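You operate a simulated robot arm through the tools that you are given. There is no shell and no other tool. Be economical: measure what you need, move in short steps, check, and stop when the job is done.

The job below is to be done with a simulated robot arm. You get a single attempt, and the scene is never put back.

TASK
Thread the winder and set the tension to 4.
Fine: orange peg over both guides into the black tray; red knob to Free before that and to Drag after; black knob to 4.

It is judged by the outcome, as a careful person would: the job done as asked, and still so three seconds after it is handed in. It fails if anything else is knocked over, pushed out of place, dropped, spilled or broken.

THE ROBOT
A 7-joint arm with a two-finger parallel gripper, fixed in place. Base frame: the origin is at the foot of the arm, x ahead of it, y to its left, z up. Readings come in mm, degrees, newtons and seconds.
Its first joint turns from -166.0 to 166.0 degrees. Payload 4.4 kg.
The TCP is the grasp point between the finger pads, 23 mm short of the fingertips. In the tool frame z runs along the fingers and y along their closing line. Largest opening 94 mm; finger width 38, thickness 10; the body of the gripper, 54 by 96 mm, starts 39 mm behind the TCP.
Orientation is that of the tool frame in the base frame, as a unit quaternion [x, y, z, w]. With the fingers straight down and closing along the base's y, the tool's x points along the base's -x, its y along +y and its z along -z.

THE INTERFACE
- The arm moves only by the tool step_arm. Its argument "plan" is a list of rows, each a list of 6 numbers: the shift along the tool's x, y, z in units of 20 mm (1.0 is 20 mm), then the turn, a rotation vector about the tool's x, y, z in units of 5 degrees (1.0 is 5 degrees). In form: [[tx, ty, tz, rx, ry, rz], ...]. A call has 1 to 10 rows; each row shifts and turns the commanded pose from where the row before left it, along the tool's axes as they then stand. "hand" is the finger opening in mm, from 0 to 94, set as the call begins (left out, the last holds). A call with a number of a shift or a turn outside -1 to 1 is refused whole. A row lasts 0.2 s, in which the tool goes at most 50 mm and 8.6 degrees; a call with a longer step from one row to the next is refused whole, and so is a gripper value outside its range. A pose out of reach is approached as far as the arm can. The call stops where the force on the tool passes 40 N (or 10 N more than at its start, if that is more) or the arm is blocked; 0.2 s more then pass. The fingers move at their own pace (about 72 mm/s each) and stop on an object; they squeeze with about 40 N. The grip force told is the motor's: it shows also when the fingers shut on nothing. Time passes only in rows, and 0.2 s behind the last, so rows that do not move let the fingers close. It gives the time, the measured TCP pose, the force on the tool (base axes), the opening and the grip force at its end, in the units of the frame above (readings bear some noise).
- Cameras (640 x 400 px; columns grow to the right, rows downward): "scene" is fixed at [400, -499.9, 1611.3]; the picture's right is [0.84, -0.55, 0.00], its down [-0.28, -0.42, -0.86] and it looks along [0.47, 0.72, -0.50] (base axes); focal length 368 px, centre (320, 200). "wrist" rides on the gripper at [86, 16, -74] in the tool frame; the picture's right is [-0.18, 0.98, 0.00], its down [-0.58, -0.11, -0.81] and it looks along [-0.79, -0.15, 0.59] (tool axes); focal length 243 px, centre (320, 200). There is no depth. A picture from a camera that has moved, and an enlarged one, comes with that camera's place and axes in the base frame and with its lens.
- capture(camera): a new picture of that camera. The clock stands still meanwhile.
- close_up(camera, box): a new picture of the part [left, top, right, bottom] of that camera's present view, enlarged. The clock stands still meanwhile.
- sign_off(): hands the job in; it is judged then, once.

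Work in short steps. Places have to be worked out from the pictures, the camera data and where the tool is seen: move nearer, look again, correct. Check each grasp and each placing, and mend what went wrong. You have 120 turns and 64 pictures in all, those below and enlarged ones among them. Open the gripper and draw the arm clear of the work before you hand the job in, unless the task says otherwise; then end with one line.

The tools are called after ">>>" by a JSON object that holds its "op" and its "data". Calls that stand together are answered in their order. step_arm: Moves the arm, as the interface text tells. Its arguments: {"type":"object","properties":{"plan":{"type":"array","items":{"type":"array","items":{"type":"number"}}},"hand":{"type":"number"}},"required":["plan"]} The other tools are called the same way: capture (camera) takes a picture; close_up (camera, box) takes an enlarged picture of a part of a camera's view; sign_off () hands the job in.

At the start:

```text
clock: 0.0
tool_pos: [693.8, 410.8, 1236.0]
tool_rot: [-0.001, 1.0, -0.001, 0.0]
ft_force: [0.9, 0.2, -0.2]
width: 93.8
grip_force: 0.0
```

scene: 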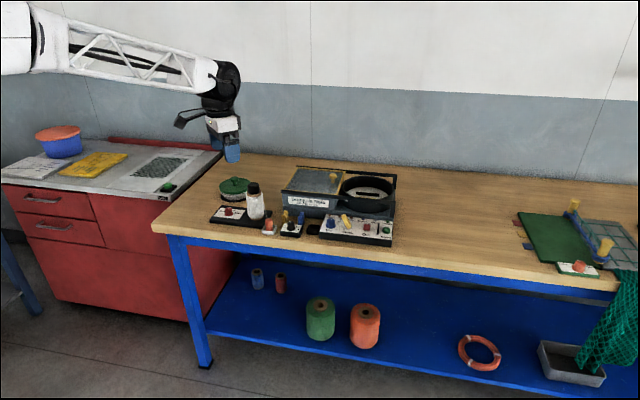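
wrist: 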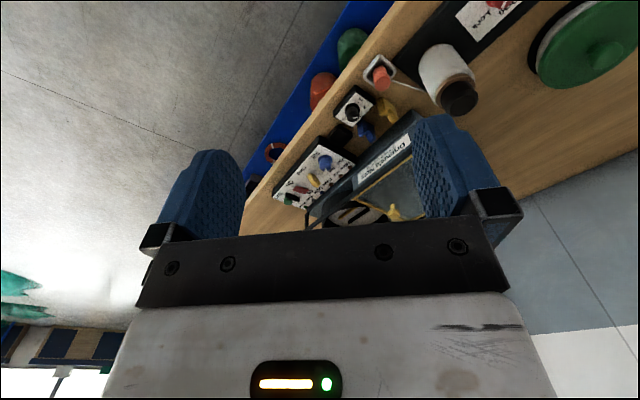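

I'll start by enlarging the work area in the scene view to identify the winder parts.

>>> {"op": "close_up", "data": {"camera": "scene", "box": [200, 160, 300, 250]}}

>>> {"op": "close_up", "data": {"camera": "scene", "box": [260, 160, 410, 254]}}

>>> {"op": "close_up", "data": {"camera": "wrist", "box": [240, 0, 560, 230]}}

```text
4.44 times, centred on (250, 205) of scene
camera zoom: at [400.0, -499.9, 1611.3], right [0.84, -0.55, 0.0], down [-0.28, -0.42, -0.86], along [0.47, 0.72, -0.5], focal length 1636 px, centre (631, 178)
```

zoom: 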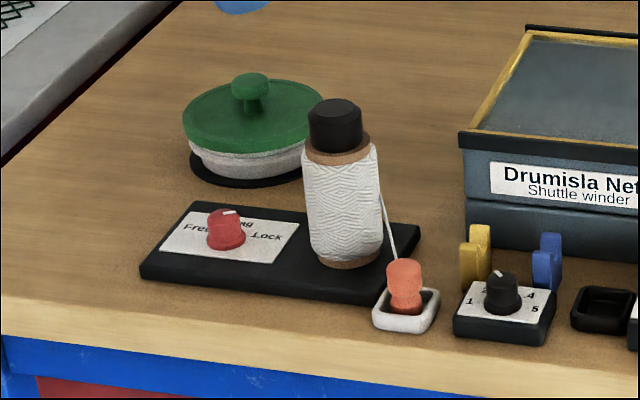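

```text
4.26 times, centred on (335, 207) of scene
camera zoom: at [400.0, -499.9, 1611.3], right [0.84, -0.55, 0.0], down [-0.28, -0.42, -0.86], along [0.47, 0.72, -0.5], focal length 1566 px, centre (256, 170)
```

zoom: 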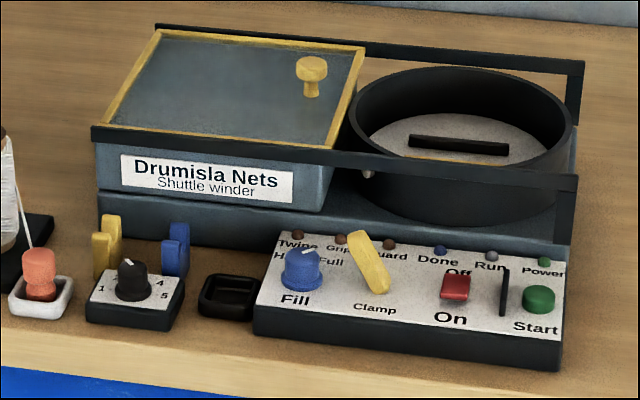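

```text
1.74 times, centred on (400, 115) of wrist
camera zoom: at [606.6, 426.9, 1310.3], right [0.18, 0.98, 0.0], down [0.58, -0.11, 0.81], along [0.79, -0.15, -0.59], focal length 422 px, centre (181, 348)
```

zoom: 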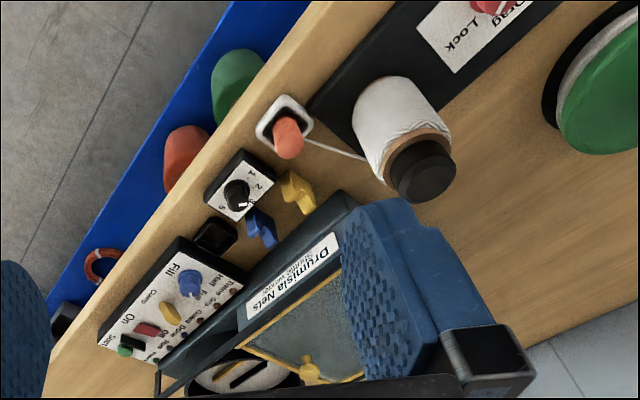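

The peg, guides, knobs and tray triangulate to a table top near z≈855, with the peg about (830,480,898). I move closer and then yaw the tool 45° to line up with the bench.

>>> {"op": "step_arm", "data": {"plan": [[-0.085, -0.365, 0.93, 0, 0, 0], [-0.085, -0.365, 0.93, 0, 0, 0], [-0.085, -0.365, 0.93, 0, 0, 0], [-0.085, -0.365, 0.93, 0, 0, 0], [-0.085, -0.365, 0.93, 0, 0, 0], [-0.085, -0.365, 0.93, 0, 0, 0], [-0.085, -0.365, 0.93, 0, 0, 0], [-0.085, -0.365, 0.93, 0, 0, 0], [-0.085, -0.365, 0.93, 0, 0, 0], [-0.085, -0.365, 0.93, 0, 0, 0]]}}

>>> {"op": "step_arm", "data": {"plan": [[0, 0, 0, 0, 0, -1], [0, 0, 0, 0, 0, -1], [0, 0, 0, 0, 0, -1], [0, 0, 0, 0, 0, -1], [0, 0, 0, 0, 0, -1], [0, 0, 0, 0, 0, -1], [0, 0, 0, 0, 0, -1], [0, 0, 0, 0, 0, -1], [0, 0, 0, 0, 0, -1]]}}

>>> {"op": "capture", "data": {"camera": "wrist"}}

```text
clock: 2.2
tool_pos: [710.0, 336.7, 1049.1]
tool_rot: [0.0, 1.0, -0.001, 0.0]
ft_force: [-1.1, 0.3, -0.1]
width: 94.2
grip_force: 0.1
```

```text
clock: 4.2
tool_pos: [708.7, 337.1, 1050.3]
tool_rot: [-0.383, 0.924, 0.001, 0.0]
ft_force: [0.3, -0.8, -0.2]
width: 93.9
grip_force: 0.1
```

```text
58 pictures are left
camera wrist: at [636.8, 288.0, 1124.4], right [-0.57, 0.82, 0.0], down [0.49, 0.34, 0.81], along [0.66, 0.46, -0.59], focal length 243 px, centre (320, 200)
```

wrist: 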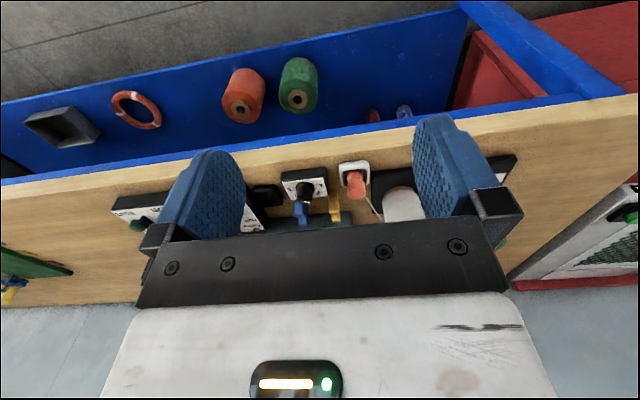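

The yaw works and the parts are between the fingers. I take an enlarged view.

>>> {"op": "close_up", "data": {"camera": "wrist", "box": [240, 140, 420, 240]}}

>>> {"op": "close_up", "data": {"camera": "scene", "box": [200, 180, 330, 260]}}

```text
3.56 times, centred on (330, 190) of wrist
camera zoom: at [636.8, 288.0, 1124.4], right [-0.57, 0.82, 0.0], down [0.49, 0.34, 0.81], along [0.66, 0.46, -0.59], focal length 863 px, centre (284, 236)
```

zoom: 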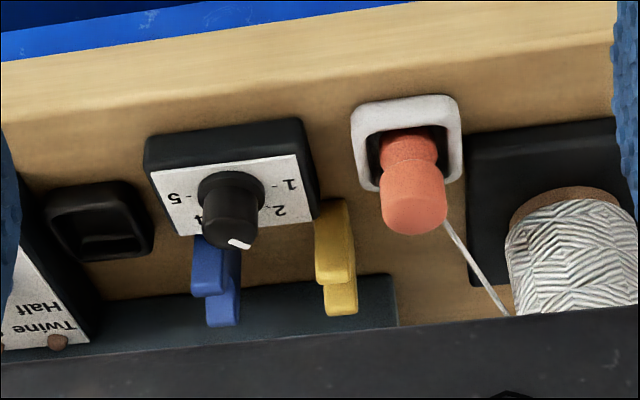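

```text
4.92 times, centred on (265, 220) of scene
camera zoom: at [400.0, -499.9, 1611.3], right [0.84, -0.55, 0.0], down [-0.28, -0.42, -0.86], along [0.47, 0.72, -0.5], focal length 1812 px, centre (591, 102)
```

zoom: 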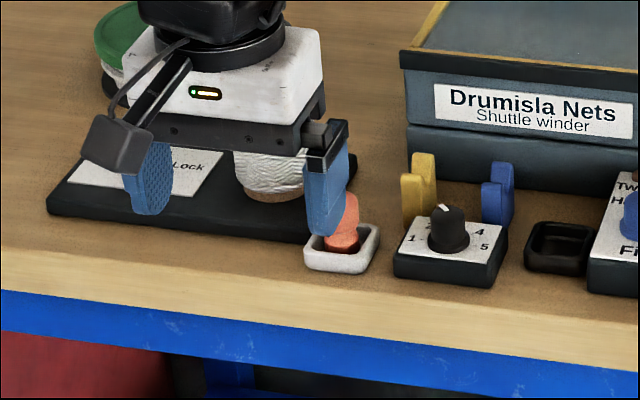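

The red knob appears to point at Drag and the black one at 3. I move toward the red knob to look at it first.

>>> {"op": "step_arm", "data": {"plan": [[-0.725, 0.852, 0.2, 0, 0, 0], [-0.725, 0.852, 0.2, 0, 0, 0], [-0.725, 0.852, 0.2, 0, 0, 0], [-0.725, 0.852, 0.2, 0, 0, 0], [-0.725, 0.852, 0.2, 0, 0, 0], [-0.725, 0.852, 0.2, 0, 0, 0], [-0.725, 0.852, 0.2, 0, 0, 0], [-0.725, 0.852, 0.2, 0, 0, 0], [-0.725, 0.852, 0.2, 0, 0, 0], [-0.725, 0.852, 0.2, 0, 0, 0]]}}

>>> {"op": "close_up", "data": {"camera": "wrist", "box": [220, 100, 440, 240]}}

>>> {"op": "close_up", "data": {"camera": "scene", "box": [200, 180, 310, 250]}}

```text
clock: 6.4
tool_pos: [693.3, 560.8, 1011.7]
tool_rot: [-0.383, 0.924, 0.0, 0.0]
ft_force: [-0.4, 0.1, 0.6]
width: 93.9
grip_force: 0.0
```

```text
2.86 times, centred on (330, 170) of wrist
camera zoom: at [619.1, 511.8, 1085.6], right [-0.56, 0.83, 0.0], down [0.49, 0.33, 0.81], along [0.67, 0.46, -0.59], focal length 693 px, centre (291, 286)
```

zoom: 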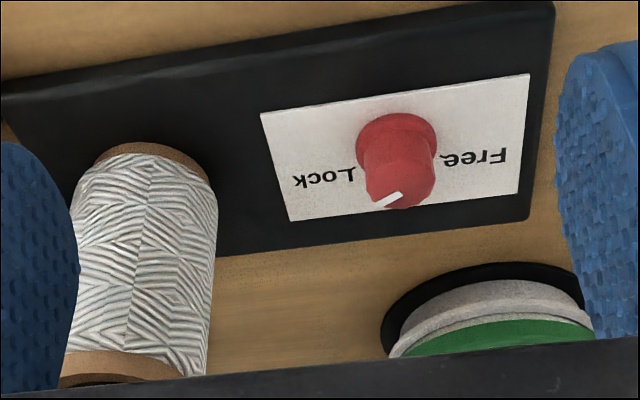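

```text
5.71 times, centred on (255, 215) of scene
camera zoom: at [400.0, -499.9, 1611.3], right [0.84, -0.55, 0.0], down [-0.28, -0.42, -0.86], along [0.47, 0.72, -0.5], focal length 2103 px, centre (691, 114)
```

zoom: 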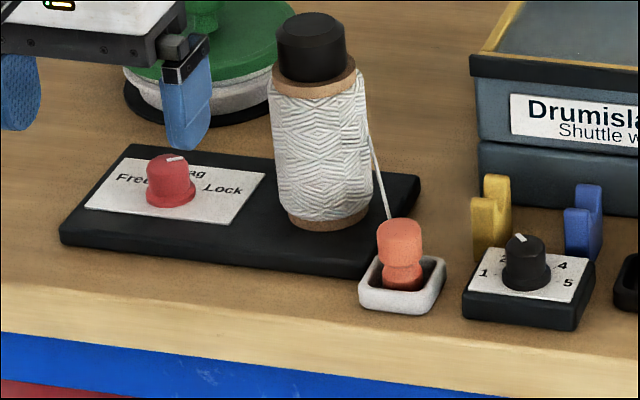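

Comparing the pointer with the printed labels, the red knob stands at Lock (about +60° from Drag). I pre-rotate the tool to yaw −30° so that a 120° turn to Free is possible in one grip.

>>> {"op": "step_arm", "data": {"plan": [[0, 0, 0, 0, 0, 1], [0, 0, 0, 0, 0, 1], [0, 0, 0, 0, 0, 1], [0, 0, 0, 0, 0, 1], [0, 0, 0, 0, 0, 1], [0, 0, 0, 0, 0, 1], [0, 0, 0, 0, 0, 1], [0, 0, 0, 0, 0, 1]]}}

>>> {"op": "step_arm", "data": {"plan": [[0, 0, 0, 0, 0, 1], [0, 0, 0, 0, 0, 1], [0, 0, 0, 0, 0, 1], [0, 0, 0, 0, 0, 1], [0, 0, 0, 0, 0, 1], [0, 0, 0, 0, 0, 1], [0, 0, 0, 0, 0, 1]]}}

```text
clock: 8.2
tool_pos: [690.7, 560.5, 1010.3]
tool_rot: [-0.043, 0.999, 0.0, 0.0]
ft_force: [0.2, -0.1, 0.5]
width: 93.8
grip_force: 0.0
```

```text
clock: 9.8
tool_pos: [691.2, 560.3, 1009.7]
tool_rot: [0.258, 0.966, 0.0, 0.0]
ft_force: [-0.1, 0.1, 0.2]
width: 94.1
grip_force: 0.1
```

Yaw −30° reached. Now I move above the red knob, to about (752,653,960), with the fingers open.

>>> {"op": "step_arm", "data": {"plan": [[-0.053, 0.925, 0.417, 0, 0, 0], [-0.053, 0.925, 0.417, 0, 0, 0], [-0.053, 0.925, 0.417, 0, 0, 0], [-0.053, 0.925, 0.417, 0, 0, 0], [-0.053, 0.925, 0.417, 0, 0, 0], [-0.053, 0.925, 0.417, 0, 0, 0]]}}

>>> {"op": "capture", "data": {"camera": "wrist"}}

>>> {"op": "close_up", "data": {"camera": "scene", "box": [180, 150, 310, 250]}}

```text
clock: 11.2
tool_pos: [753.5, 654.6, 961.6]
tool_rot: [0.259, 0.966, 0.001, 0.0]
ft_force: [0.3, 0.1, -0.2]
width: 94.2
grip_force: 0.1
```

```text
53 pictures are left
camera wrist: at [687.6, 711.8, 1034.9], right [0.65, 0.76, 0.0], down [0.45, -0.39, 0.81], along [0.61, -0.52, -0.59], focal length 243 px, centre (320, 200)
```

wrist: 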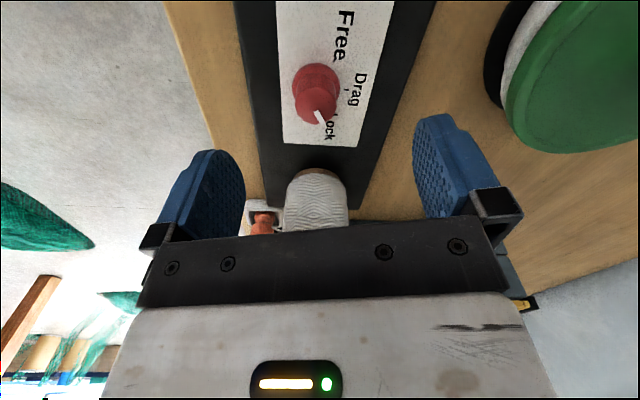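

```text
4.00 times, centred on (245, 200) of scene
camera zoom: at [400.0, -499.9, 1611.3], right [0.84, -0.55, 0.0], down [-0.28, -0.42, -0.86], along [0.47, 0.72, -0.5], focal length 1472 px, centre (620, 200)
```

zoom: 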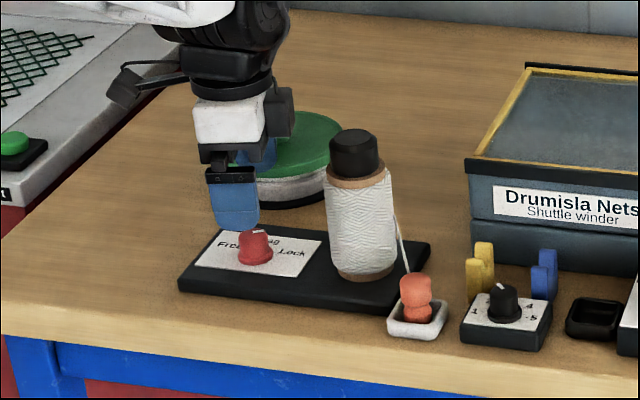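

The knob top projects right below the TCP. I narrow the fingers to 50 mm and descend to about z 903.

>>> {"op": "step_arm", "data": {"plan": [[0, 0, 0, 0, 0, 0], [0, 0, 0.75, 0, 0, 0], [0, 0, 0.75, 0, 0, 0], [0, 0, 0.75, 0, 0, 0], [0, 0, 0.65, 0, 0, 0]], "hand": 50}}

>>> {"op": "capture", "data": {"camera": "wrist"}}

>>> {"op": "close_up", "data": {"camera": "scene", "box": [210, 180, 290, 240]}}

```text
clock: 12.4
tool_pos: [754.4, 653.3, 901.6]
tool_rot: [0.259, 0.966, 0.0, 0.0]
ft_force: [0.2, 0.6, 0.3]
width: 50.0
grip_force: 0.1
```

```text
51 pictures are left
camera wrist: at [687.5, 710.7, 976.3], right [0.65, 0.76, 0.0], down [0.45, -0.39, 0.81], along [0.61, -0.52, -0.59], focal length 243 px, centre (320, 200)
```

wrist: 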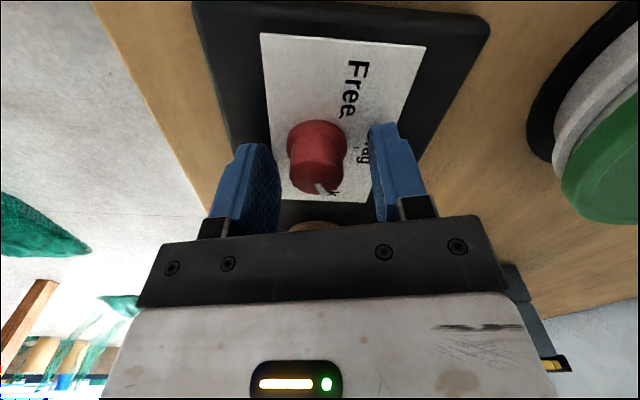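

```text
6.67 times, centred on (250, 210) of scene
camera zoom: at [400.0, -499.9, 1611.3], right [0.84, -0.55, 0.0], down [-0.28, -0.42, -0.86], along [0.47, 0.72, -0.5], focal length 2454 px, centre (787, 133)
```

zoom: 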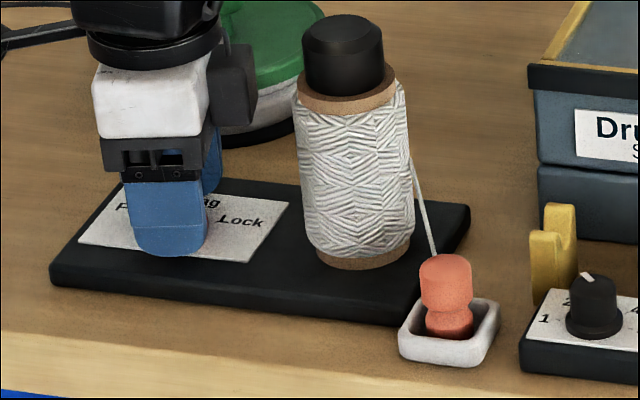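

The knob sits between the pads. Closing.

>>> {"op": "step_arm", "data": {"plan": [[0, 0, 0, 0, 0, 0], [0, 0, 0, 0, 0, 0], [0, 0, 0, 0, 0, 0]], "hand": 0}}

```text
clock: 13.1
tool_pos: [753.6, 652.4, 901.4]
tool_rot: [0.259, 0.966, -0.001, 0.0]
ft_force: [-10.0, -12.2, 8.5]
width: 29.2
grip_force: 44.9
stopped in row 3: the force on the tool passed its limit (the readings are from after the stop); the commanded pose is now the measured one
```

Gripped at 29 mm. I begin turning counter-clockwise (seen from above) toward Free.

>>> {"op": "step_arm", "data": {"plan": [[0, 0, 0, 0, 0, -1], [0, 0, 0, 0, 0, -1], [0, 0, 0, 0, 0, -1], [0, 0, 0, 0, 0, -1]]}}

```text
clock: 14.1
tool_pos: [754.2, 652.8, 903.1]
tool_rot: [0.086, 0.996, -0.001, 0.0]
ft_force: [-12.5, -14.6, 15.6]
width: 29.4
grip_force: 45.5
```

It turns smoothly; I add a tiny shift to relieve the side load and go on.

>>> {"op": "step_arm", "data": {"plan": [[0.03, -0.06, 0, 0, 0, -1], [0, 0, 0, 0, 0, -1], [0, 0, 0, 0, 0, -1], [0, 0, 0, 0, 0, -1], [0, 0, 0, 0, 0, -1], [0, 0, 0, 0, 0, -1], [0, 0, 0, 0, 0, -1], [0, 0, 0, 0, 0, -1]]}}

>>> {"op": "capture", "data": {"camera": "wrist"}}

```text
clock: 15.1
tool_pos: [753.8, 652.5, 904.5]
tool_rot: [-0.077, 0.997, 0.001, 0.001]
ft_force: [-4.6, -0.4, 10.3]
width: 26.9
grip_force: 45.5
stopped in row 4: the force on the tool passed its limit (the readings are from after the stop); the commanded pose is now the measured one
```

```text
49 pictures are left
camera wrist: at [665.4, 655.7, 979.1], right [0.03, 1.0, 0.0], down [0.59, -0.02, 0.81], along [0.81, -0.02, -0.59], focal length 243 px, centre (320, 200)
```

wrist: 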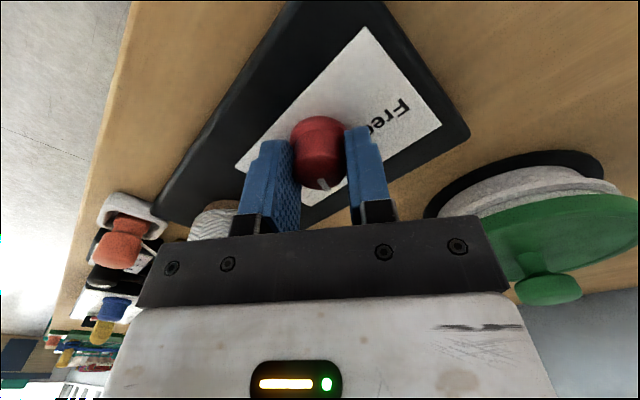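

The knob has followed about 40°, but the pads are creeping up its taper. I open, go lower and look before regripping.

>>> {"op": "step_arm", "data": {"plan": [[0, 0, 0, 0, 0, 0], [0, 0, 0, 0, 0, 0], [0, 0, 0.15, 0, 0, 0], [0, 0, 0.15, 0, 0, 0]], "hand": 48}}

>>> {"op": "close_up", "data": {"camera": "wrist", "box": [200, 80, 460, 240]}}

>>> {"op": "close_up", "data": {"camera": "scene", "box": [210, 180, 290, 240]}}

```text
clock: 16.1
tool_pos: [751.6, 652.6, 898.1]
tool_rot: [-0.077, 0.997, 0.001, 0.001]
ft_force: [-2.4, -1.8, 5.7]
width: 48.6
grip_force: 0.6
```

```text
2.46 times, centred on (330, 160) of wrist
camera zoom: at [665.4, 655.3, 972.4], right [0.03, 1.0, 0.0], down [0.59, -0.02, 0.81], along [0.81, -0.02, -0.59], focal length 597 px, centre (295, 298)
```

zoom: 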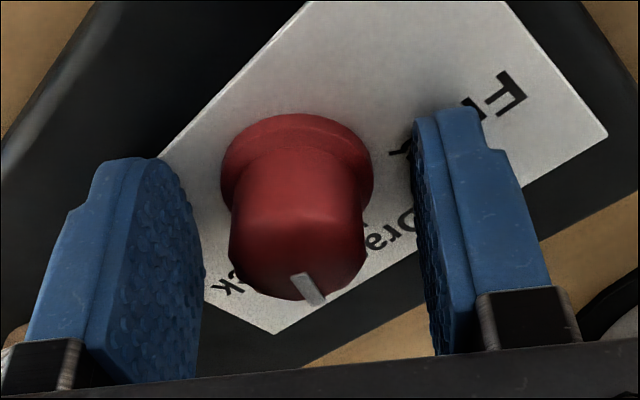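

```text
6.67 times, centred on (250, 210) of scene
camera zoom: at [400.0, -499.9, 1611.3], right [0.84, -0.55, 0.0], down [-0.28, -0.42, -0.86], along [0.47, 0.72, -0.5], focal length 2454 px, centre (787, 133)
```

zoom: 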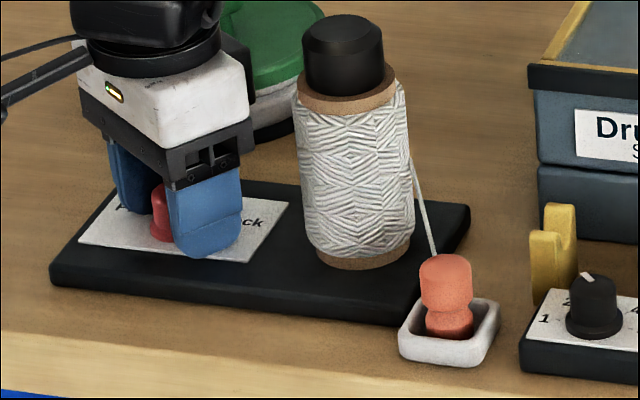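

The pointer is now close to Drag; another ~60° to Free. I centre 2 mm toward −y, regrip lower and turn 13 rows in two calls.

>>> {"op": "step_arm", "data": {"plan": [[0, -0.1, 0, 0, 0, 0], [0, 0, 0, 0, 0, 0], [0, 0, 0, 0, 0, 0]], "hand": 0}}

>>> {"op": "step_arm", "data": {"plan": [[0, 0, 0, 0, 0, -1], [0, 0, 0, 0, 0, -1], [0, 0, 0, 0, 0, -1], [0, 0, 0, 0, 0, -1], [0, 0, 0, 0, 0, -1], [0, 0, 0, 0, 0, -1]]}}

```text
clock: 16.8
tool_pos: [752.8, 654.1, 897.8]
tool_rot: [-0.079, 0.997, 0.001, 0.002]
ft_force: [1.6, 11.4, -5.3]
width: 31.4
grip_force: 40.0
stopped in row 3: the force on the tool passed its limit (the readings are from after the stop); the commanded pose is now the measured one
```

```text
clock: 18.2
tool_pos: [752.9, 653.8, 897.9]
tool_rot: [-0.335, 0.942, 0.002, 0.002]
ft_force: [-6.5, 30.6, -11.1]
width: 31.7
grip_force: 44.9
```

Turned 30° at a lower, firmer grip. I relieve the side load with a small +y shift and continue 30° more.

>>> {"op": "step_arm", "data": {"plan": [[-0.05, 0.08, 0, 0, 0, -0.5], [0, 0, 0, 0, 0, -1], [0, 0, 0, 0, 0, -1], [0, 0, 0, 0, 0, -1], [0, 0, 0, 0, 0, -1], [0, 0, 0, 0, 0, -1], [0, 0, 0, 0, 0, -0.7]]}}

>>> {"op": "close_up", "data": {"camera": "wrist", "box": [200, 80, 460, 240]}}

```text
clock: 19.8
tool_pos: [751.3, 654.1, 898.0]
tool_rot: [-0.574, 0.819, 0.001, 0.002]
ft_force: [-19.5, -11.3, 1.3]
width: 31.3
grip_force: 44.7
```

```text
2.46 times, centred on (330, 160) of wrist
camera zoom: at [707.5, 577.8, 972.3], right [-0.86, 0.51, 0.0], down [0.3, 0.51, 0.81], along [0.41, 0.7, -0.59], focal length 597 px, centre (295, 298)
```

zoom: 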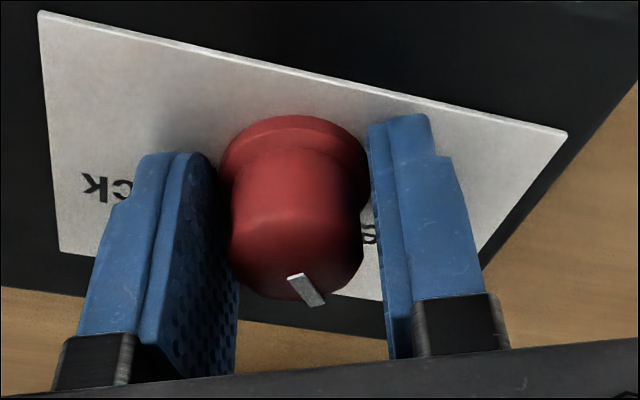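

The pointer measures about 42° past Drag toward Free; Free's mark is at about 60°. I turn 18° more.

>>> {"op": "step_arm", "data": {"plan": [[0.02, 0.05, 0, 0, 0, -0.9], [0, 0, 0, 0, 0, -0.9], [0, 0, 0, 0, 0, -0.9], [0, 0, 0, 0, 0, -0.9], [0, 0, 0, 0, 0, 0]]}}

>>> {"op": "step_arm", "data": {"plan": [[0, 0, 0, 0, 0, 0], [0, 0, 0, 0, 0, 0], [0, 0, -1, 0, 0, 0], [0, 0, -1, 0, 0, 0], [0, 0, -1, 0, 0, 0]], "hand": 60}}

>>> {"op": "close_up", "data": {"camera": "wrist", "box": [200, 0, 460, 200]}}

>>> {"op": "close_up", "data": {"camera": "scene", "box": [200, 190, 280, 240]}}

```text
clock: 21.0
tool_pos: [751.4, 654.8, 897.6]
tool_rot: [-0.694, 0.72, 0.001, 0.002]
ft_force: [9.1, -14.4, -4.0]
width: 31.8
grip_force: 44.7
```

```text
clock: 22.2
tool_pos: [751.0, 654.3, 957.1]
tool_rot: [-0.695, 0.719, 0.001, 0.002]
ft_force: [0.7, 0.0, -0.4]
width: 60.1
grip_force: 0.1
```

```text
2.00 times, centred on (330, 100) of wrist
camera zoom: at [732.6, 568.3, 1031.1], right [-0.98, 0.22, 0.0], down [0.13, 0.57, 0.81], along [0.18, 0.79, -0.59], focal length 485 px, centre (300, 400)
```

zoom: 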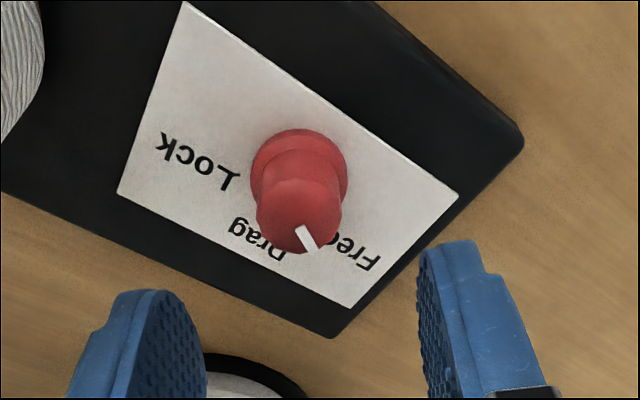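

```text
8.00 times, centred on (240, 215) of scene
camera zoom: at [400.0, -499.9, 1611.3], right [0.84, -0.55, 0.0], down [-0.28, -0.42, -0.86], along [0.47, 0.72, -0.5], focal length 2944 px, centre (960, 80)
```

zoom: 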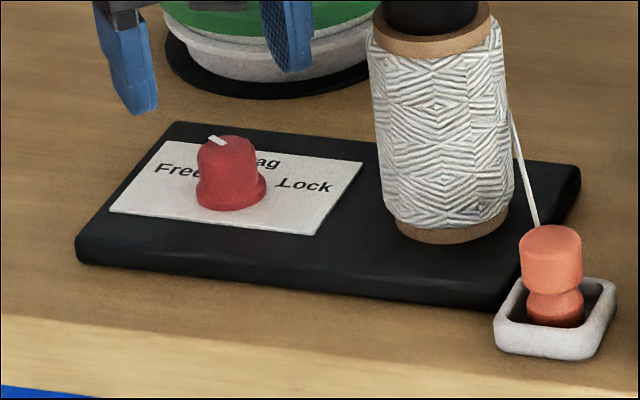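

The pointer is toward Free; I zoom in to check it against the tick.

>>> {"op": "close_up", "data": {"camera": "wrist", "box": [290, 50, 400, 150]}}

>>> {"op": "close_up", "data": {"camera": "scene", "box": [212, 202, 252, 222]}}

```text
4.00 times, centred on (345, 100) of wrist
camera zoom: at [732.6, 568.3, 1031.1], right [-0.98, 0.22, 0.0], down [0.13, 0.57, 0.81], along [0.18, 0.79, -0.59], focal length 970 px, centre (220, 600)
```

zoom: 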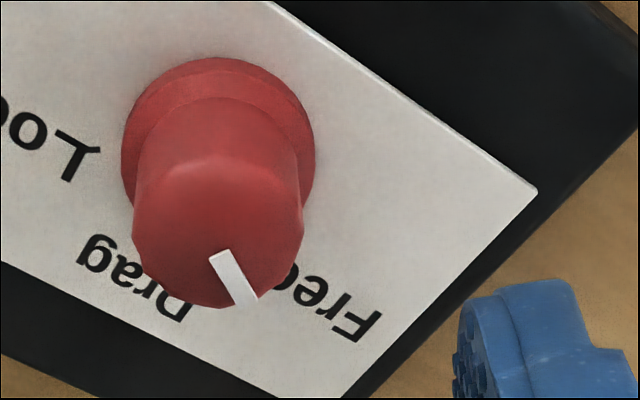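

```text
16.00 times, centred on (232, 212) of scene
camera zoom: at [400.0, -499.9, 1611.3], right [0.84, -0.55, 0.0], down [-0.28, -0.42, -0.86], along [0.47, 0.72, -0.5], focal length 5888 px, centre (1728, 8)
```

zoom: 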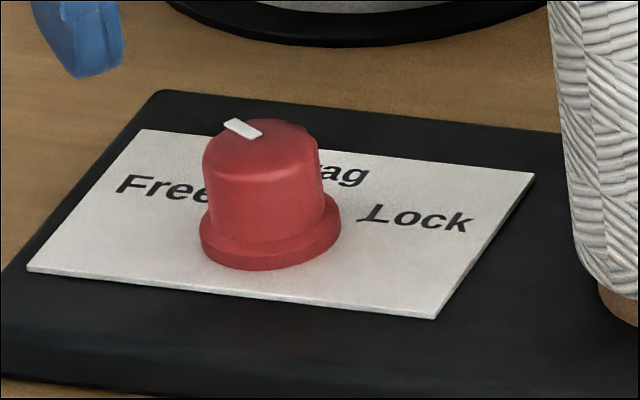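

Red knob is at Free. Now I rise and yaw to 135° (fingers closing across the bench depth, camera on the free right side) for the peg.

>>> {"op": "step_arm", "data": {"plan": [[0, 0, -1, 0, 0, 0], [0, 0, -1, 0, 0, 0], [0, 0, -1, 0, 0, 0], [0, 0, -1, 0, 0, 0], [0, 0, -1, 0, 0, 0], [0, 0, -1, 0, 0, 0]], "hand": 60}}

>>> {"op": "step_arm", "data": {"plan": [[0, 0, 0, 0, 0, -1], [0, 0, 0, 0, 0, -1], [0, 0, 0, 0, 0, -1], [0, 0, 0, 0, 0, -1], [0, 0, 0, 0, 0, -1], [0, 0, 0, 0, 0, -1], [0, 0, 0, 0, 0, -1], [0, 0, 0, 0, 0, -1], [0, 0, 0, 0, 0, -1], [0, 0, 0, 0, 0, -0.39]]}}

```text
clock: 23.6
tool_pos: [749.9, 652.4, 1079.1]
tool_rot: [-0.695, 0.719, 0.001, 0.002]
ft_force: [0.1, -0.1, 0.6]
width: 60.1
grip_force: 0.0
```

```text
clock: 25.8
tool_pos: [750.7, 653.7, 1078.9]
tool_rot: [0.924, -0.383, 0.001, -0.003]
ft_force: [0.7, -1.6, 0.3]
width: 60.2
grip_force: 0.0
```

Yaw 135° reached; tool x is now along the bench (+e) and tool y toward the front. I move over the peg.

>>> {"op": "step_arm", "data": {"plan": [[0.87, 0.245, 0, 0, 0, 0], [0.87, 0.245, 0, 0, 0, 0], [0.87, 0.245, 0, 0, 0, 0], [0.87, 0.245, 0, 0, 0, 0], [0.87, 0.245, 0, 0, 0, 0], [0.87, 0.245, 0, 0, 0, 0], [0.87, 0.245, 0, 0, 0, 0], [0.87, 0.245, 0, 0, 0, 0], [0.87, 0.245, 0, 0, 0, 0], [0.87, 0.245, 0, 0, 0, 0]]}}

>>> {"op": "step_arm", "data": {"plan": [[0, 0, 1, 0, 0, 0], [0, 0, 1, 0, 0, 0], [0, 0, 1, 0, 0, 0], [0, 0, 1, 0, 0, 0], [0, 0, 1, 0, 0, 0], [0, 0, 0.5, 0, 0, 0]]}}

>>> {"op": "capture", "data": {"camera": "wrist"}}

>>> {"op": "close_up", "data": {"camera": "scene", "box": [220, 160, 330, 250]}}

```text
clock: 28.0
tool_pos: [838.1, 496.7, 1078.8]
tool_rot: [0.923, -0.384, 0.0, -0.002]
ft_force: [0.2, 0.3, -0.1]
width: 60.0
grip_force: 0.1
```

```text
clock: 29.4
tool_pos: [839.1, 496.4, 967.7]
tool_rot: [0.923, -0.384, 0.0, -0.002]
ft_force: [0.2, -0.5, -0.6]
width: 59.9
grip_force: 0.0
```

```text
41 pictures are left
camera wrist: at [888.1, 422.8, 1042.5], right [-0.83, -0.56, 0.0], down [-0.34, 0.49, 0.81], along [-0.45, 0.67, -0.59], focal length 243 px, centre (320, 200)
```

wrist: 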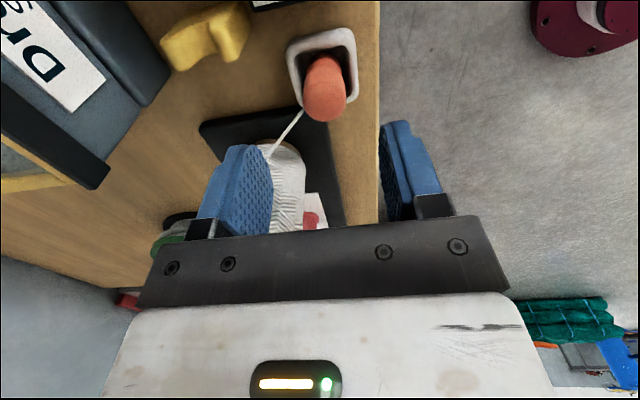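

```text
4.44 times, centred on (275, 205) of scene
camera zoom: at [400.0, -499.9, 1611.3], right [0.84, -0.55, 0.0], down [-0.28, -0.42, -0.86], along [0.47, 0.72, -0.5], focal length 1636 px, centre (520, 178)
```

zoom: 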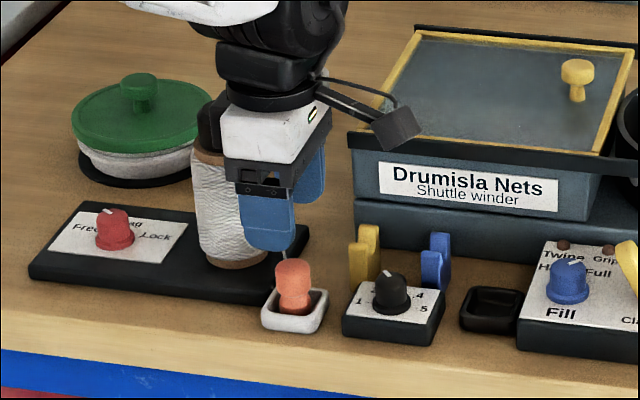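

The gripper's rear block comes close to the bobbin in this orientation. I zoom in on the hand to judge the clearance before descending.

>>> {"op": "close_up", "data": {"camera": "scene", "box": [255, 165, 325, 215]}}

>>> {"op": "close_up", "data": {"camera": "wrist", "box": [150, 0, 400, 160]}}

```text
8.00 times, centred on (290, 190) of scene
camera zoom: at [400.0, -499.9, 1611.3], right [0.84, -0.55, 0.0], down [-0.28, -0.42, -0.86], along [0.47, 0.72, -0.5], focal length 2944 px, centre (560, 280)
```

zoom: 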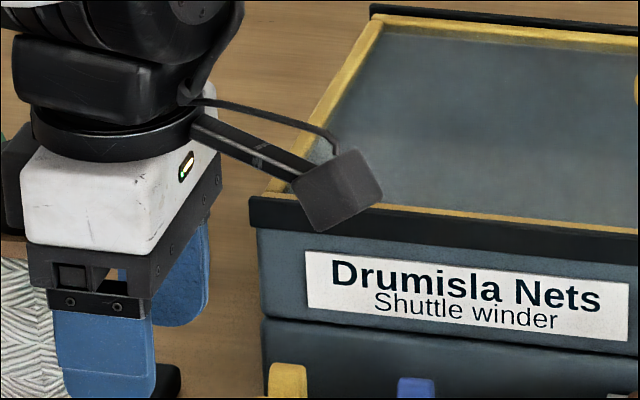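

```text
2.50 times, centred on (275, 80) of wrist
camera zoom: at [888.1, 422.8, 1042.5], right [-0.83, -0.56, 0.0], down [-0.34, 0.49, 0.81], along [-0.45, 0.67, -0.59], focal length 606 px, centre (432, 500)
```

zoom: 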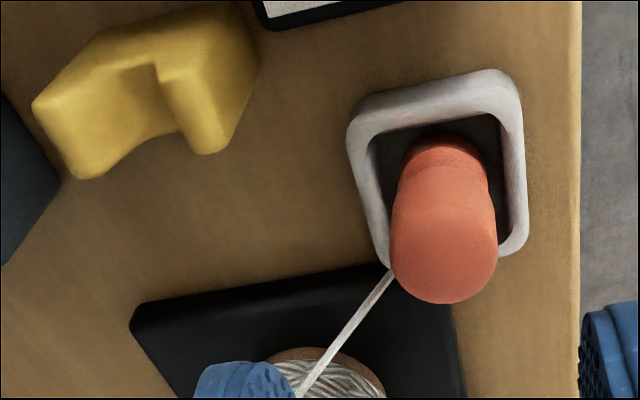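

The bobbin's gap only permits a leaned-back hand: I set yaw 117° and tilt the hand 15° away from the bobbin, staying at this height, and look.

>>> {"op": "step_arm", "data": {"plan": [[0, 0, 0, 0, 0, 0.9], [0, 0, 0, 0, 0, 0.9], [0, 0, 0, 0, 0, 0.9], [0, 0, 0, 0, 0, 0.9], [0, 0, 0, 0, -1, 0], [0, 0, 0, 0, -1, 0], [0, 0, 0, 0, -1, 0]], "hand": 56}}

>>> {"op": "capture", "data": {"camera": "wrist"}}

>>> {"op": "close_up", "data": {"camera": "scene", "box": [225, 165, 325, 245]}}

```text
clock: 31.0
tool_pos: [839.1, 496.0, 969.0]
tool_rot: [0.845, -0.518, -0.111, -0.071]
ft_force: [0.2, 0.4, -0.3]
width: 55.9
grip_force: 0.0
```

```text
37 pictures are left
camera wrist: at [871.5, 396.9, 1017.6], right [-0.96, -0.29, 0.04], down [-0.06, 0.36, 0.93], along [-0.28, 0.89, -0.36], focal length 243 px, centre (320, 200)
```

wrist: 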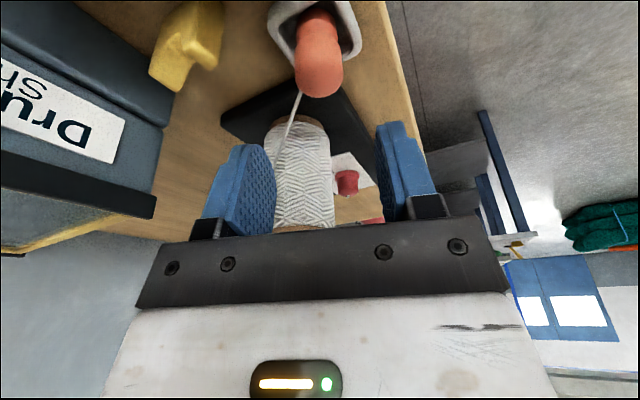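

```text
5.00 times, centred on (275, 205) of scene
camera zoom: at [400.0, -499.9, 1611.3], right [0.84, -0.55, 0.0], down [-0.28, -0.42, -0.86], along [0.47, 0.72, -0.5], focal length 1840 px, centre (545, 175)
```

zoom: 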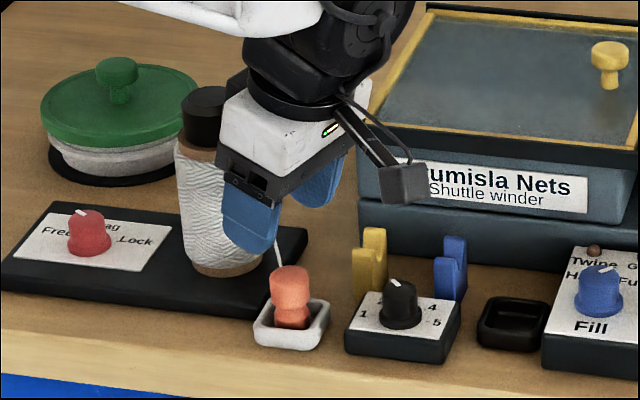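

The peg lies on the gripper's centre line. I descend vertically about 50 mm in the tilted pose and check.

>>> {"op": "step_arm", "data": {"plan": [[0.216, 0, 0.807, 0, 0, 0], [0.216, 0, 0.807, 0, 0, 0], [0.216, 0, 0.807, 0, 0, 0]]}}

>>> {"op": "close_up", "data": {"camera": "wrist", "box": [200, 60, 460, 220]}}

>>> {"op": "close_up", "data": {"camera": "scene", "box": [235, 180, 315, 240]}}

```text
clock: 31.8
tool_pos: [839.4, 496.1, 918.1]
tool_rot: [0.845, -0.518, -0.111, -0.07]
ft_force: [-0.1, -0.1, -0.4]
width: 55.9
grip_force: 0.0
```

```text
2.46 times, centred on (330, 140) of wrist
camera zoom: at [871.8, 397.7, 967.2], right [-0.96, -0.29, 0.04], down [-0.07, 0.36, 0.93], along [-0.28, 0.89, -0.36], focal length 597 px, centre (295, 348)
```

zoom: 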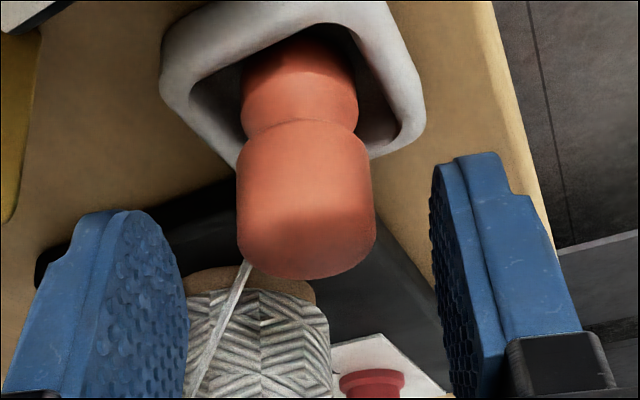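

```text
6.67 times, centred on (275, 210) of scene
camera zoom: at [400.0, -499.9, 1611.3], right [0.84, -0.55, 0.0], down [-0.28, -0.42, -0.86], along [0.47, 0.72, -0.5], focal length 2454 px, centre (620, 133)
```

zoom: 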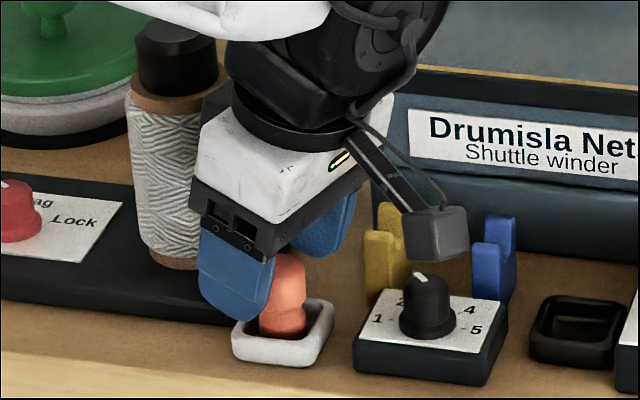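

Peg is centred between the pads. I descend another 16 mm to about z 902 and close.

>>> {"op": "step_arm", "data": {"plan": [[0.104, 0, 0.386, 0, 0, 0], [0.104, 0, 0.386, 0, 0, 0], [0, 0, 0, 0, 0, 0]]}}

>>> {"op": "step_arm", "data": {"plan": [[0, 0, 0, 0, 0, 0], [0, 0, 0, 0, 0, 0], [0, 0, 0, 0, 0, 0]], "hand": 0}}

>>> {"op": "close_up", "data": {"camera": "wrist", "box": [200, 60, 460, 220]}}

>>> {"op": "close_up", "data": {"camera": "scene", "box": [235, 180, 315, 240]}}

```text
clock: 32.6
tool_pos: [840.3, 496.9, 902.4]
tool_rot: [0.845, -0.518, -0.111, -0.07]
ft_force: [0.6, 0.7, -0.5]
width: 56.2
grip_force: 0.0
```

```text
clock: 33.0
tool_pos: [837.2, 495.4, 902.3]
tool_rot: [0.845, -0.518, -0.113, -0.069]
ft_force: [-9.7, -4.6, 6.5]
width: 49.9
grip_force: 44.7
stopped in row 2: the force on the tool passed its limit (the readings are from after the stop); the commanded pose is now the measured one
```

```text
2.46 times, centred on (330, 140) of wrist
camera zoom: at [871.1, 397.0, 951.0], right [-0.96, -0.29, 0.05], down [-0.06, 0.36, 0.93], along [-0.28, 0.89, -0.36], focal length 597 px, centre (295, 348)
```

zoom: 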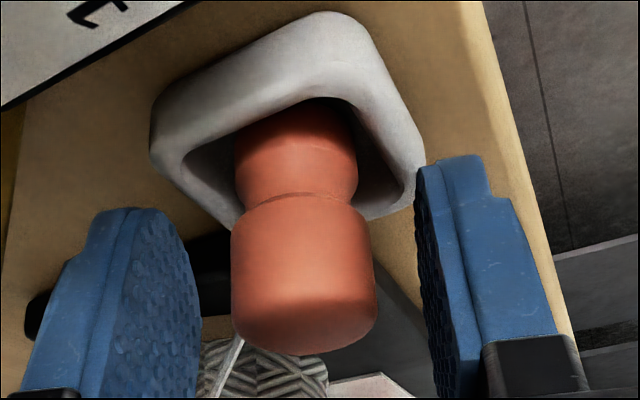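

```text
6.67 times, centred on (275, 210) of scene
camera zoom: at [400.0, -499.9, 1611.3], right [0.84, -0.55, 0.0], down [-0.28, -0.42, -0.86], along [0.47, 0.72, -0.5], focal length 2454 px, centre (620, 133)
```

zoom: 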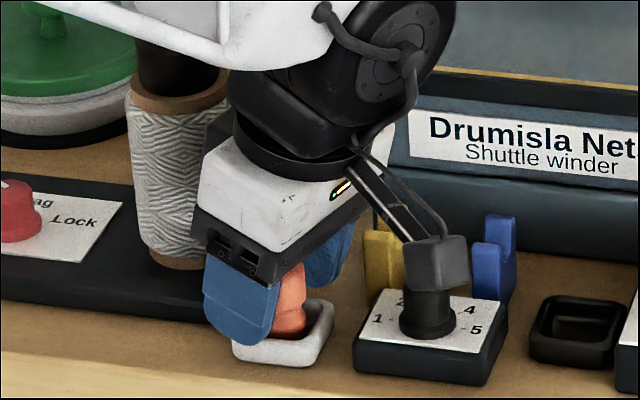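

The fingertips met the tray's rim (50 mm), not the peg. I open, rise about 9 mm and close again on the peg's head only.

>>> {"op": "step_arm", "data": {"plan": [[0, 0, 0, 0, 0, 0], [0, 0, 0, 0, 0, 0], [-0.058, 0, -0.217, 0, 0, 0], [-0.058, 0, -0.217, 0, 0, 0], [0, 0, 0, 0, 0, 0]], "hand": 58}}

>>> {"op": "step_arm", "data": {"plan": [[0, 0, 0, 0, 0, 0], [0, 0, 0, 0, 0, 0], [0, 0, 0, 0, 0, 0]], "hand": 0}}

>>> {"op": "close_up", "data": {"camera": "wrist", "box": [200, 60, 460, 220]}}

```text
clock: 34.2
tool_pos: [839.4, 497.2, 909.0]
tool_rot: [0.845, -0.518, -0.112, -0.069]
ft_force: [0.5, -0.2, 0.7]
width: 58.1
grip_force: 0.2
```

```text
clock: 35.0
tool_pos: [839.0, 496.0, 909.8]
tool_rot: [0.845, -0.519, -0.112, -0.068]
ft_force: [0.6, -0.4, -0.1]
width: 24.8
grip_force: 39.8
```

```text
2.46 times, centred on (330, 140) of wrist
camera zoom: at [871.5, 397.7, 958.8], right [-0.96, -0.29, 0.05], down [-0.06, 0.36, 0.93], along [-0.28, 0.89, -0.36], focal length 597 px, centre (295, 348)
```

zoom: 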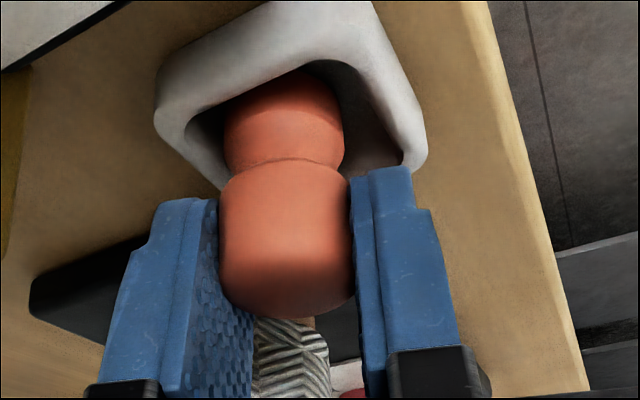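

Gripped at 25 mm on the peg's head. I lift straight up about 60 mm and check.

>>> {"op": "step_arm", "data": {"plan": [[-0.13, 0, -0.483, 0, 0, 0], [-0.194, 0, -0.725, 0, 0, 0], [-0.194, 0, -0.725, 0, 0, 0], [-0.194, 0, -0.725, 0, 0, 0], [-0.08, 0, -0.29, 0, 0, 0]]}}

>>> {"op": "capture", "data": {"camera": "wrist"}}

>>> {"op": "close_up", "data": {"camera": "scene", "box": [235, 165, 345, 245]}}

```text
clock: 36.2
tool_pos: [838.0, 495.7, 971.8]
tool_rot: [0.845, -0.518, -0.112, -0.068]
ft_force: [0.3, 0.5, -0.1]
width: 25.0
grip_force: 39.9
```

```text
30 pictures are left
camera wrist: at [870.9, 397.4, 1020.3], right [-0.96, -0.29, 0.05], down [-0.06, 0.36, 0.93], along [-0.28, 0.89, -0.36], focal length 243 px, centre (320, 200)
```

wrist: 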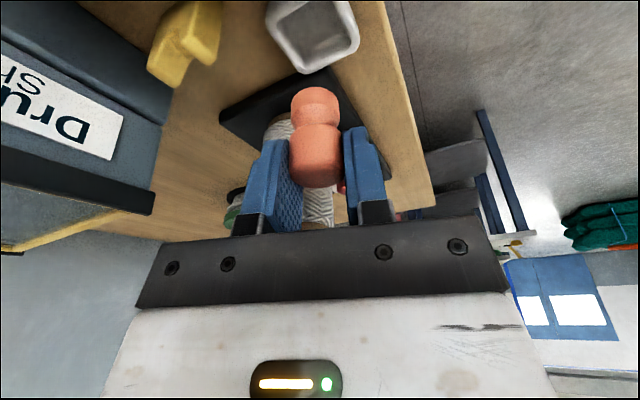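

```text
5.00 times, centred on (290, 205) of scene
camera zoom: at [400.0, -499.9, 1611.3], right [0.84, -0.55, 0.0], down [-0.28, -0.42, -0.86], along [0.47, 0.72, -0.5], focal length 1840 px, centre (470, 175)
```

zoom: 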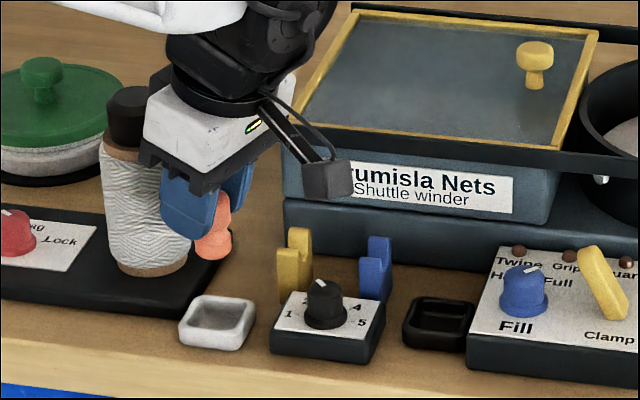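

Peg is held and out of the tray. Guides' notches lie on the line n≈1001 (yellow ≈(908,507), blue ≈(951,466)); I first move back onto that line, left of the yellow guide.

>>> {"op": "step_arm", "data": {"plan": [[0, -0.76, 0, 0, 0, 0], [0, -0.76, 0, 0, 0, 0], [0, -0.76, 0, 0, 0, 0], [0, -0.76, 0, 0, 0, 0]]}}

>>> {"op": "close_up", "data": {"camera": "scene", "box": [235, 165, 345, 245]}}

```text
clock: 37.2
tool_pos: [893.8, 522.4, 971.2]
tool_rot: [0.845, -0.518, -0.112, -0.069]
ft_force: [-0.1, -0.5, 0.3]
width: 24.9
grip_force: 40.0
```

```text
5.00 times, centred on (290, 205) of scene
camera zoom: at [400.0, -499.9, 1611.3], right [0.84, -0.55, 0.0], down [-0.28, -0.42, -0.86], along [0.47, 0.72, -0.5], focal length 1840 px, centre (470, 175)
```

zoom: 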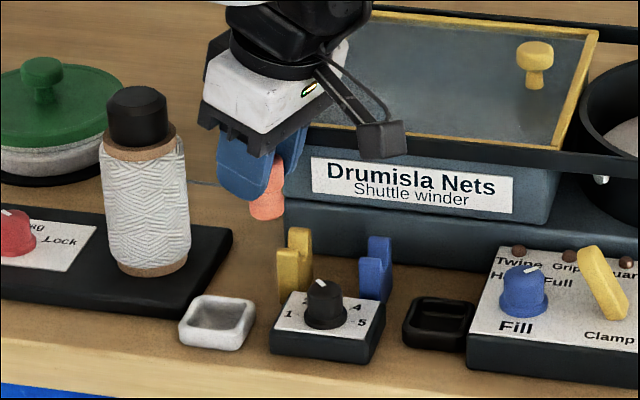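

On the guide line, thread running from the bobbin. I carry the peg along it, over both guides, to above the right of the blue guide.

>>> {"op": "step_arm", "data": {"plan": [[0.77, -0.26, -0.207, 0, 0, 0], [0.77, -0.26, -0.207, 0, 0, 0], [0.77, -0.26, -0.207, 0, 0, 0], [0.77, -0.26, -0.207, 0, 0, 0], [0.77, -0.26, -0.207, 0, 0, 0], [0.77, -0.26, -0.207, 0, 0, 0], [0.77, -0.26, -0.207, 0, 0, 0], [0.77, -0.26, -0.207, 0, 0, 0]]}}

>>> {"op": "close_up", "data": {"camera": "scene", "box": [240, 165, 360, 250]}}

>>> {"op": "capture", "data": {"camera": "wrist"}}

```text
clock: 39.0
tool_pos: [989.1, 428.9, 968.7]
tool_rot: [0.845, -0.519, -0.112, -0.069]
ft_force: [-0.1, -0.4, -0.1]
width: 24.8
grip_force: 40.2
```

```text
4.71 times, centred on (300, 208) of scene
camera zoom: at [400.0, -499.9, 1611.3], right [0.84, -0.55, 0.0], down [-0.28, -0.42, -0.86], along [0.47, 0.72, -0.5], focal length 1732 px, centre (414, 165)
```

zoom: 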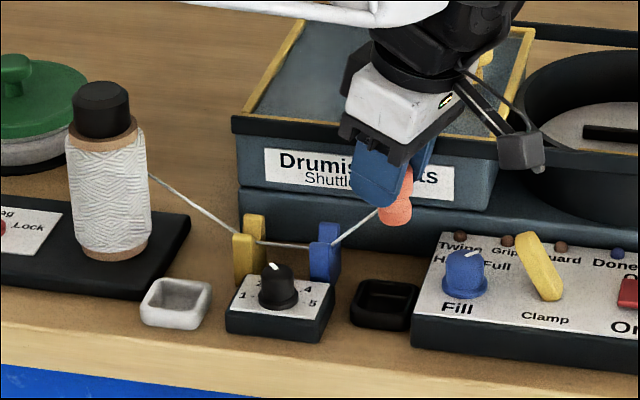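

```text
26 pictures are left
camera wrist: at [1021.2, 330.4, 1019.7], right [-0.96, -0.29, 0.05], down [-0.06, 0.36, 0.93], along [-0.28, 0.89, -0.36], focal length 243 px, centre (320, 200)
```

wrist: 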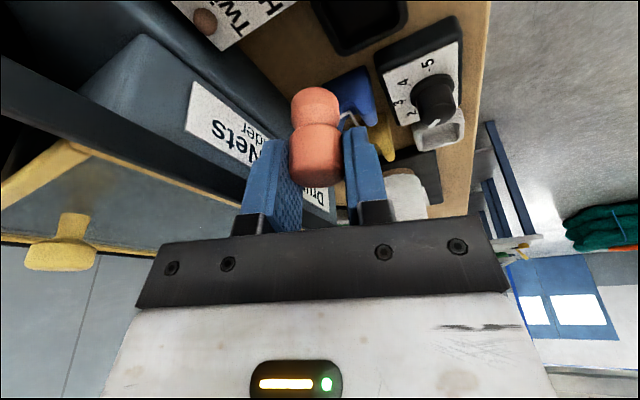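

The thread has dropped into both guides. Now I shift forward over the black tray at about (969,409) and lower partway.

>>> {"op": "step_arm", "data": {"plan": [[0.211, 0.672, -0.057, 0, 0, 0], [0.211, 0.672, -0.057, 0, 0, 0], [0.13, 0, 0.483, 0, 0, 0], [0.13, 0, 0.483, 0, 0, 0]]}}

>>> {"op": "close_up", "data": {"camera": "wrist", "box": [220, 0, 420, 150]}}

>>> {"op": "close_up", "data": {"camera": "scene", "box": [270, 180, 370, 250]}}

```text
clock: 40.0
tool_pos: [966.1, 408.8, 950.2]
tool_rot: [0.844, -0.519, -0.112, -0.069]
ft_force: [0.1, 0.2, 0.5]
width: 24.9
grip_force: 40.3
```

```text
2.67 times, centred on (320, 75) of wrist
camera zoom: at [1000.1, 310.3, 999.6], right [-0.96, -0.29, 0.05], down [-0.06, 0.36, 0.93], along [-0.28, 0.89, -0.36], focal length 647 px, centre (320, 533)
```

zoom: 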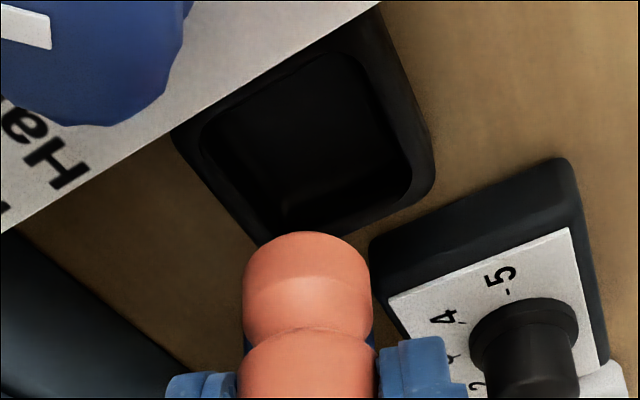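

```text
5.71 times, centred on (320, 215) of scene
camera zoom: at [400.0, -499.9, 1611.3], right [0.84, -0.55, 0.0], down [-0.28, -0.42, -0.86], along [0.47, 0.72, -0.5], focal length 2103 px, centre (320, 114)
```

zoom: 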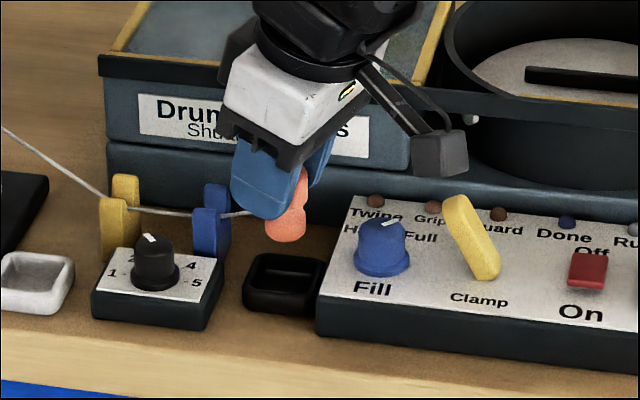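

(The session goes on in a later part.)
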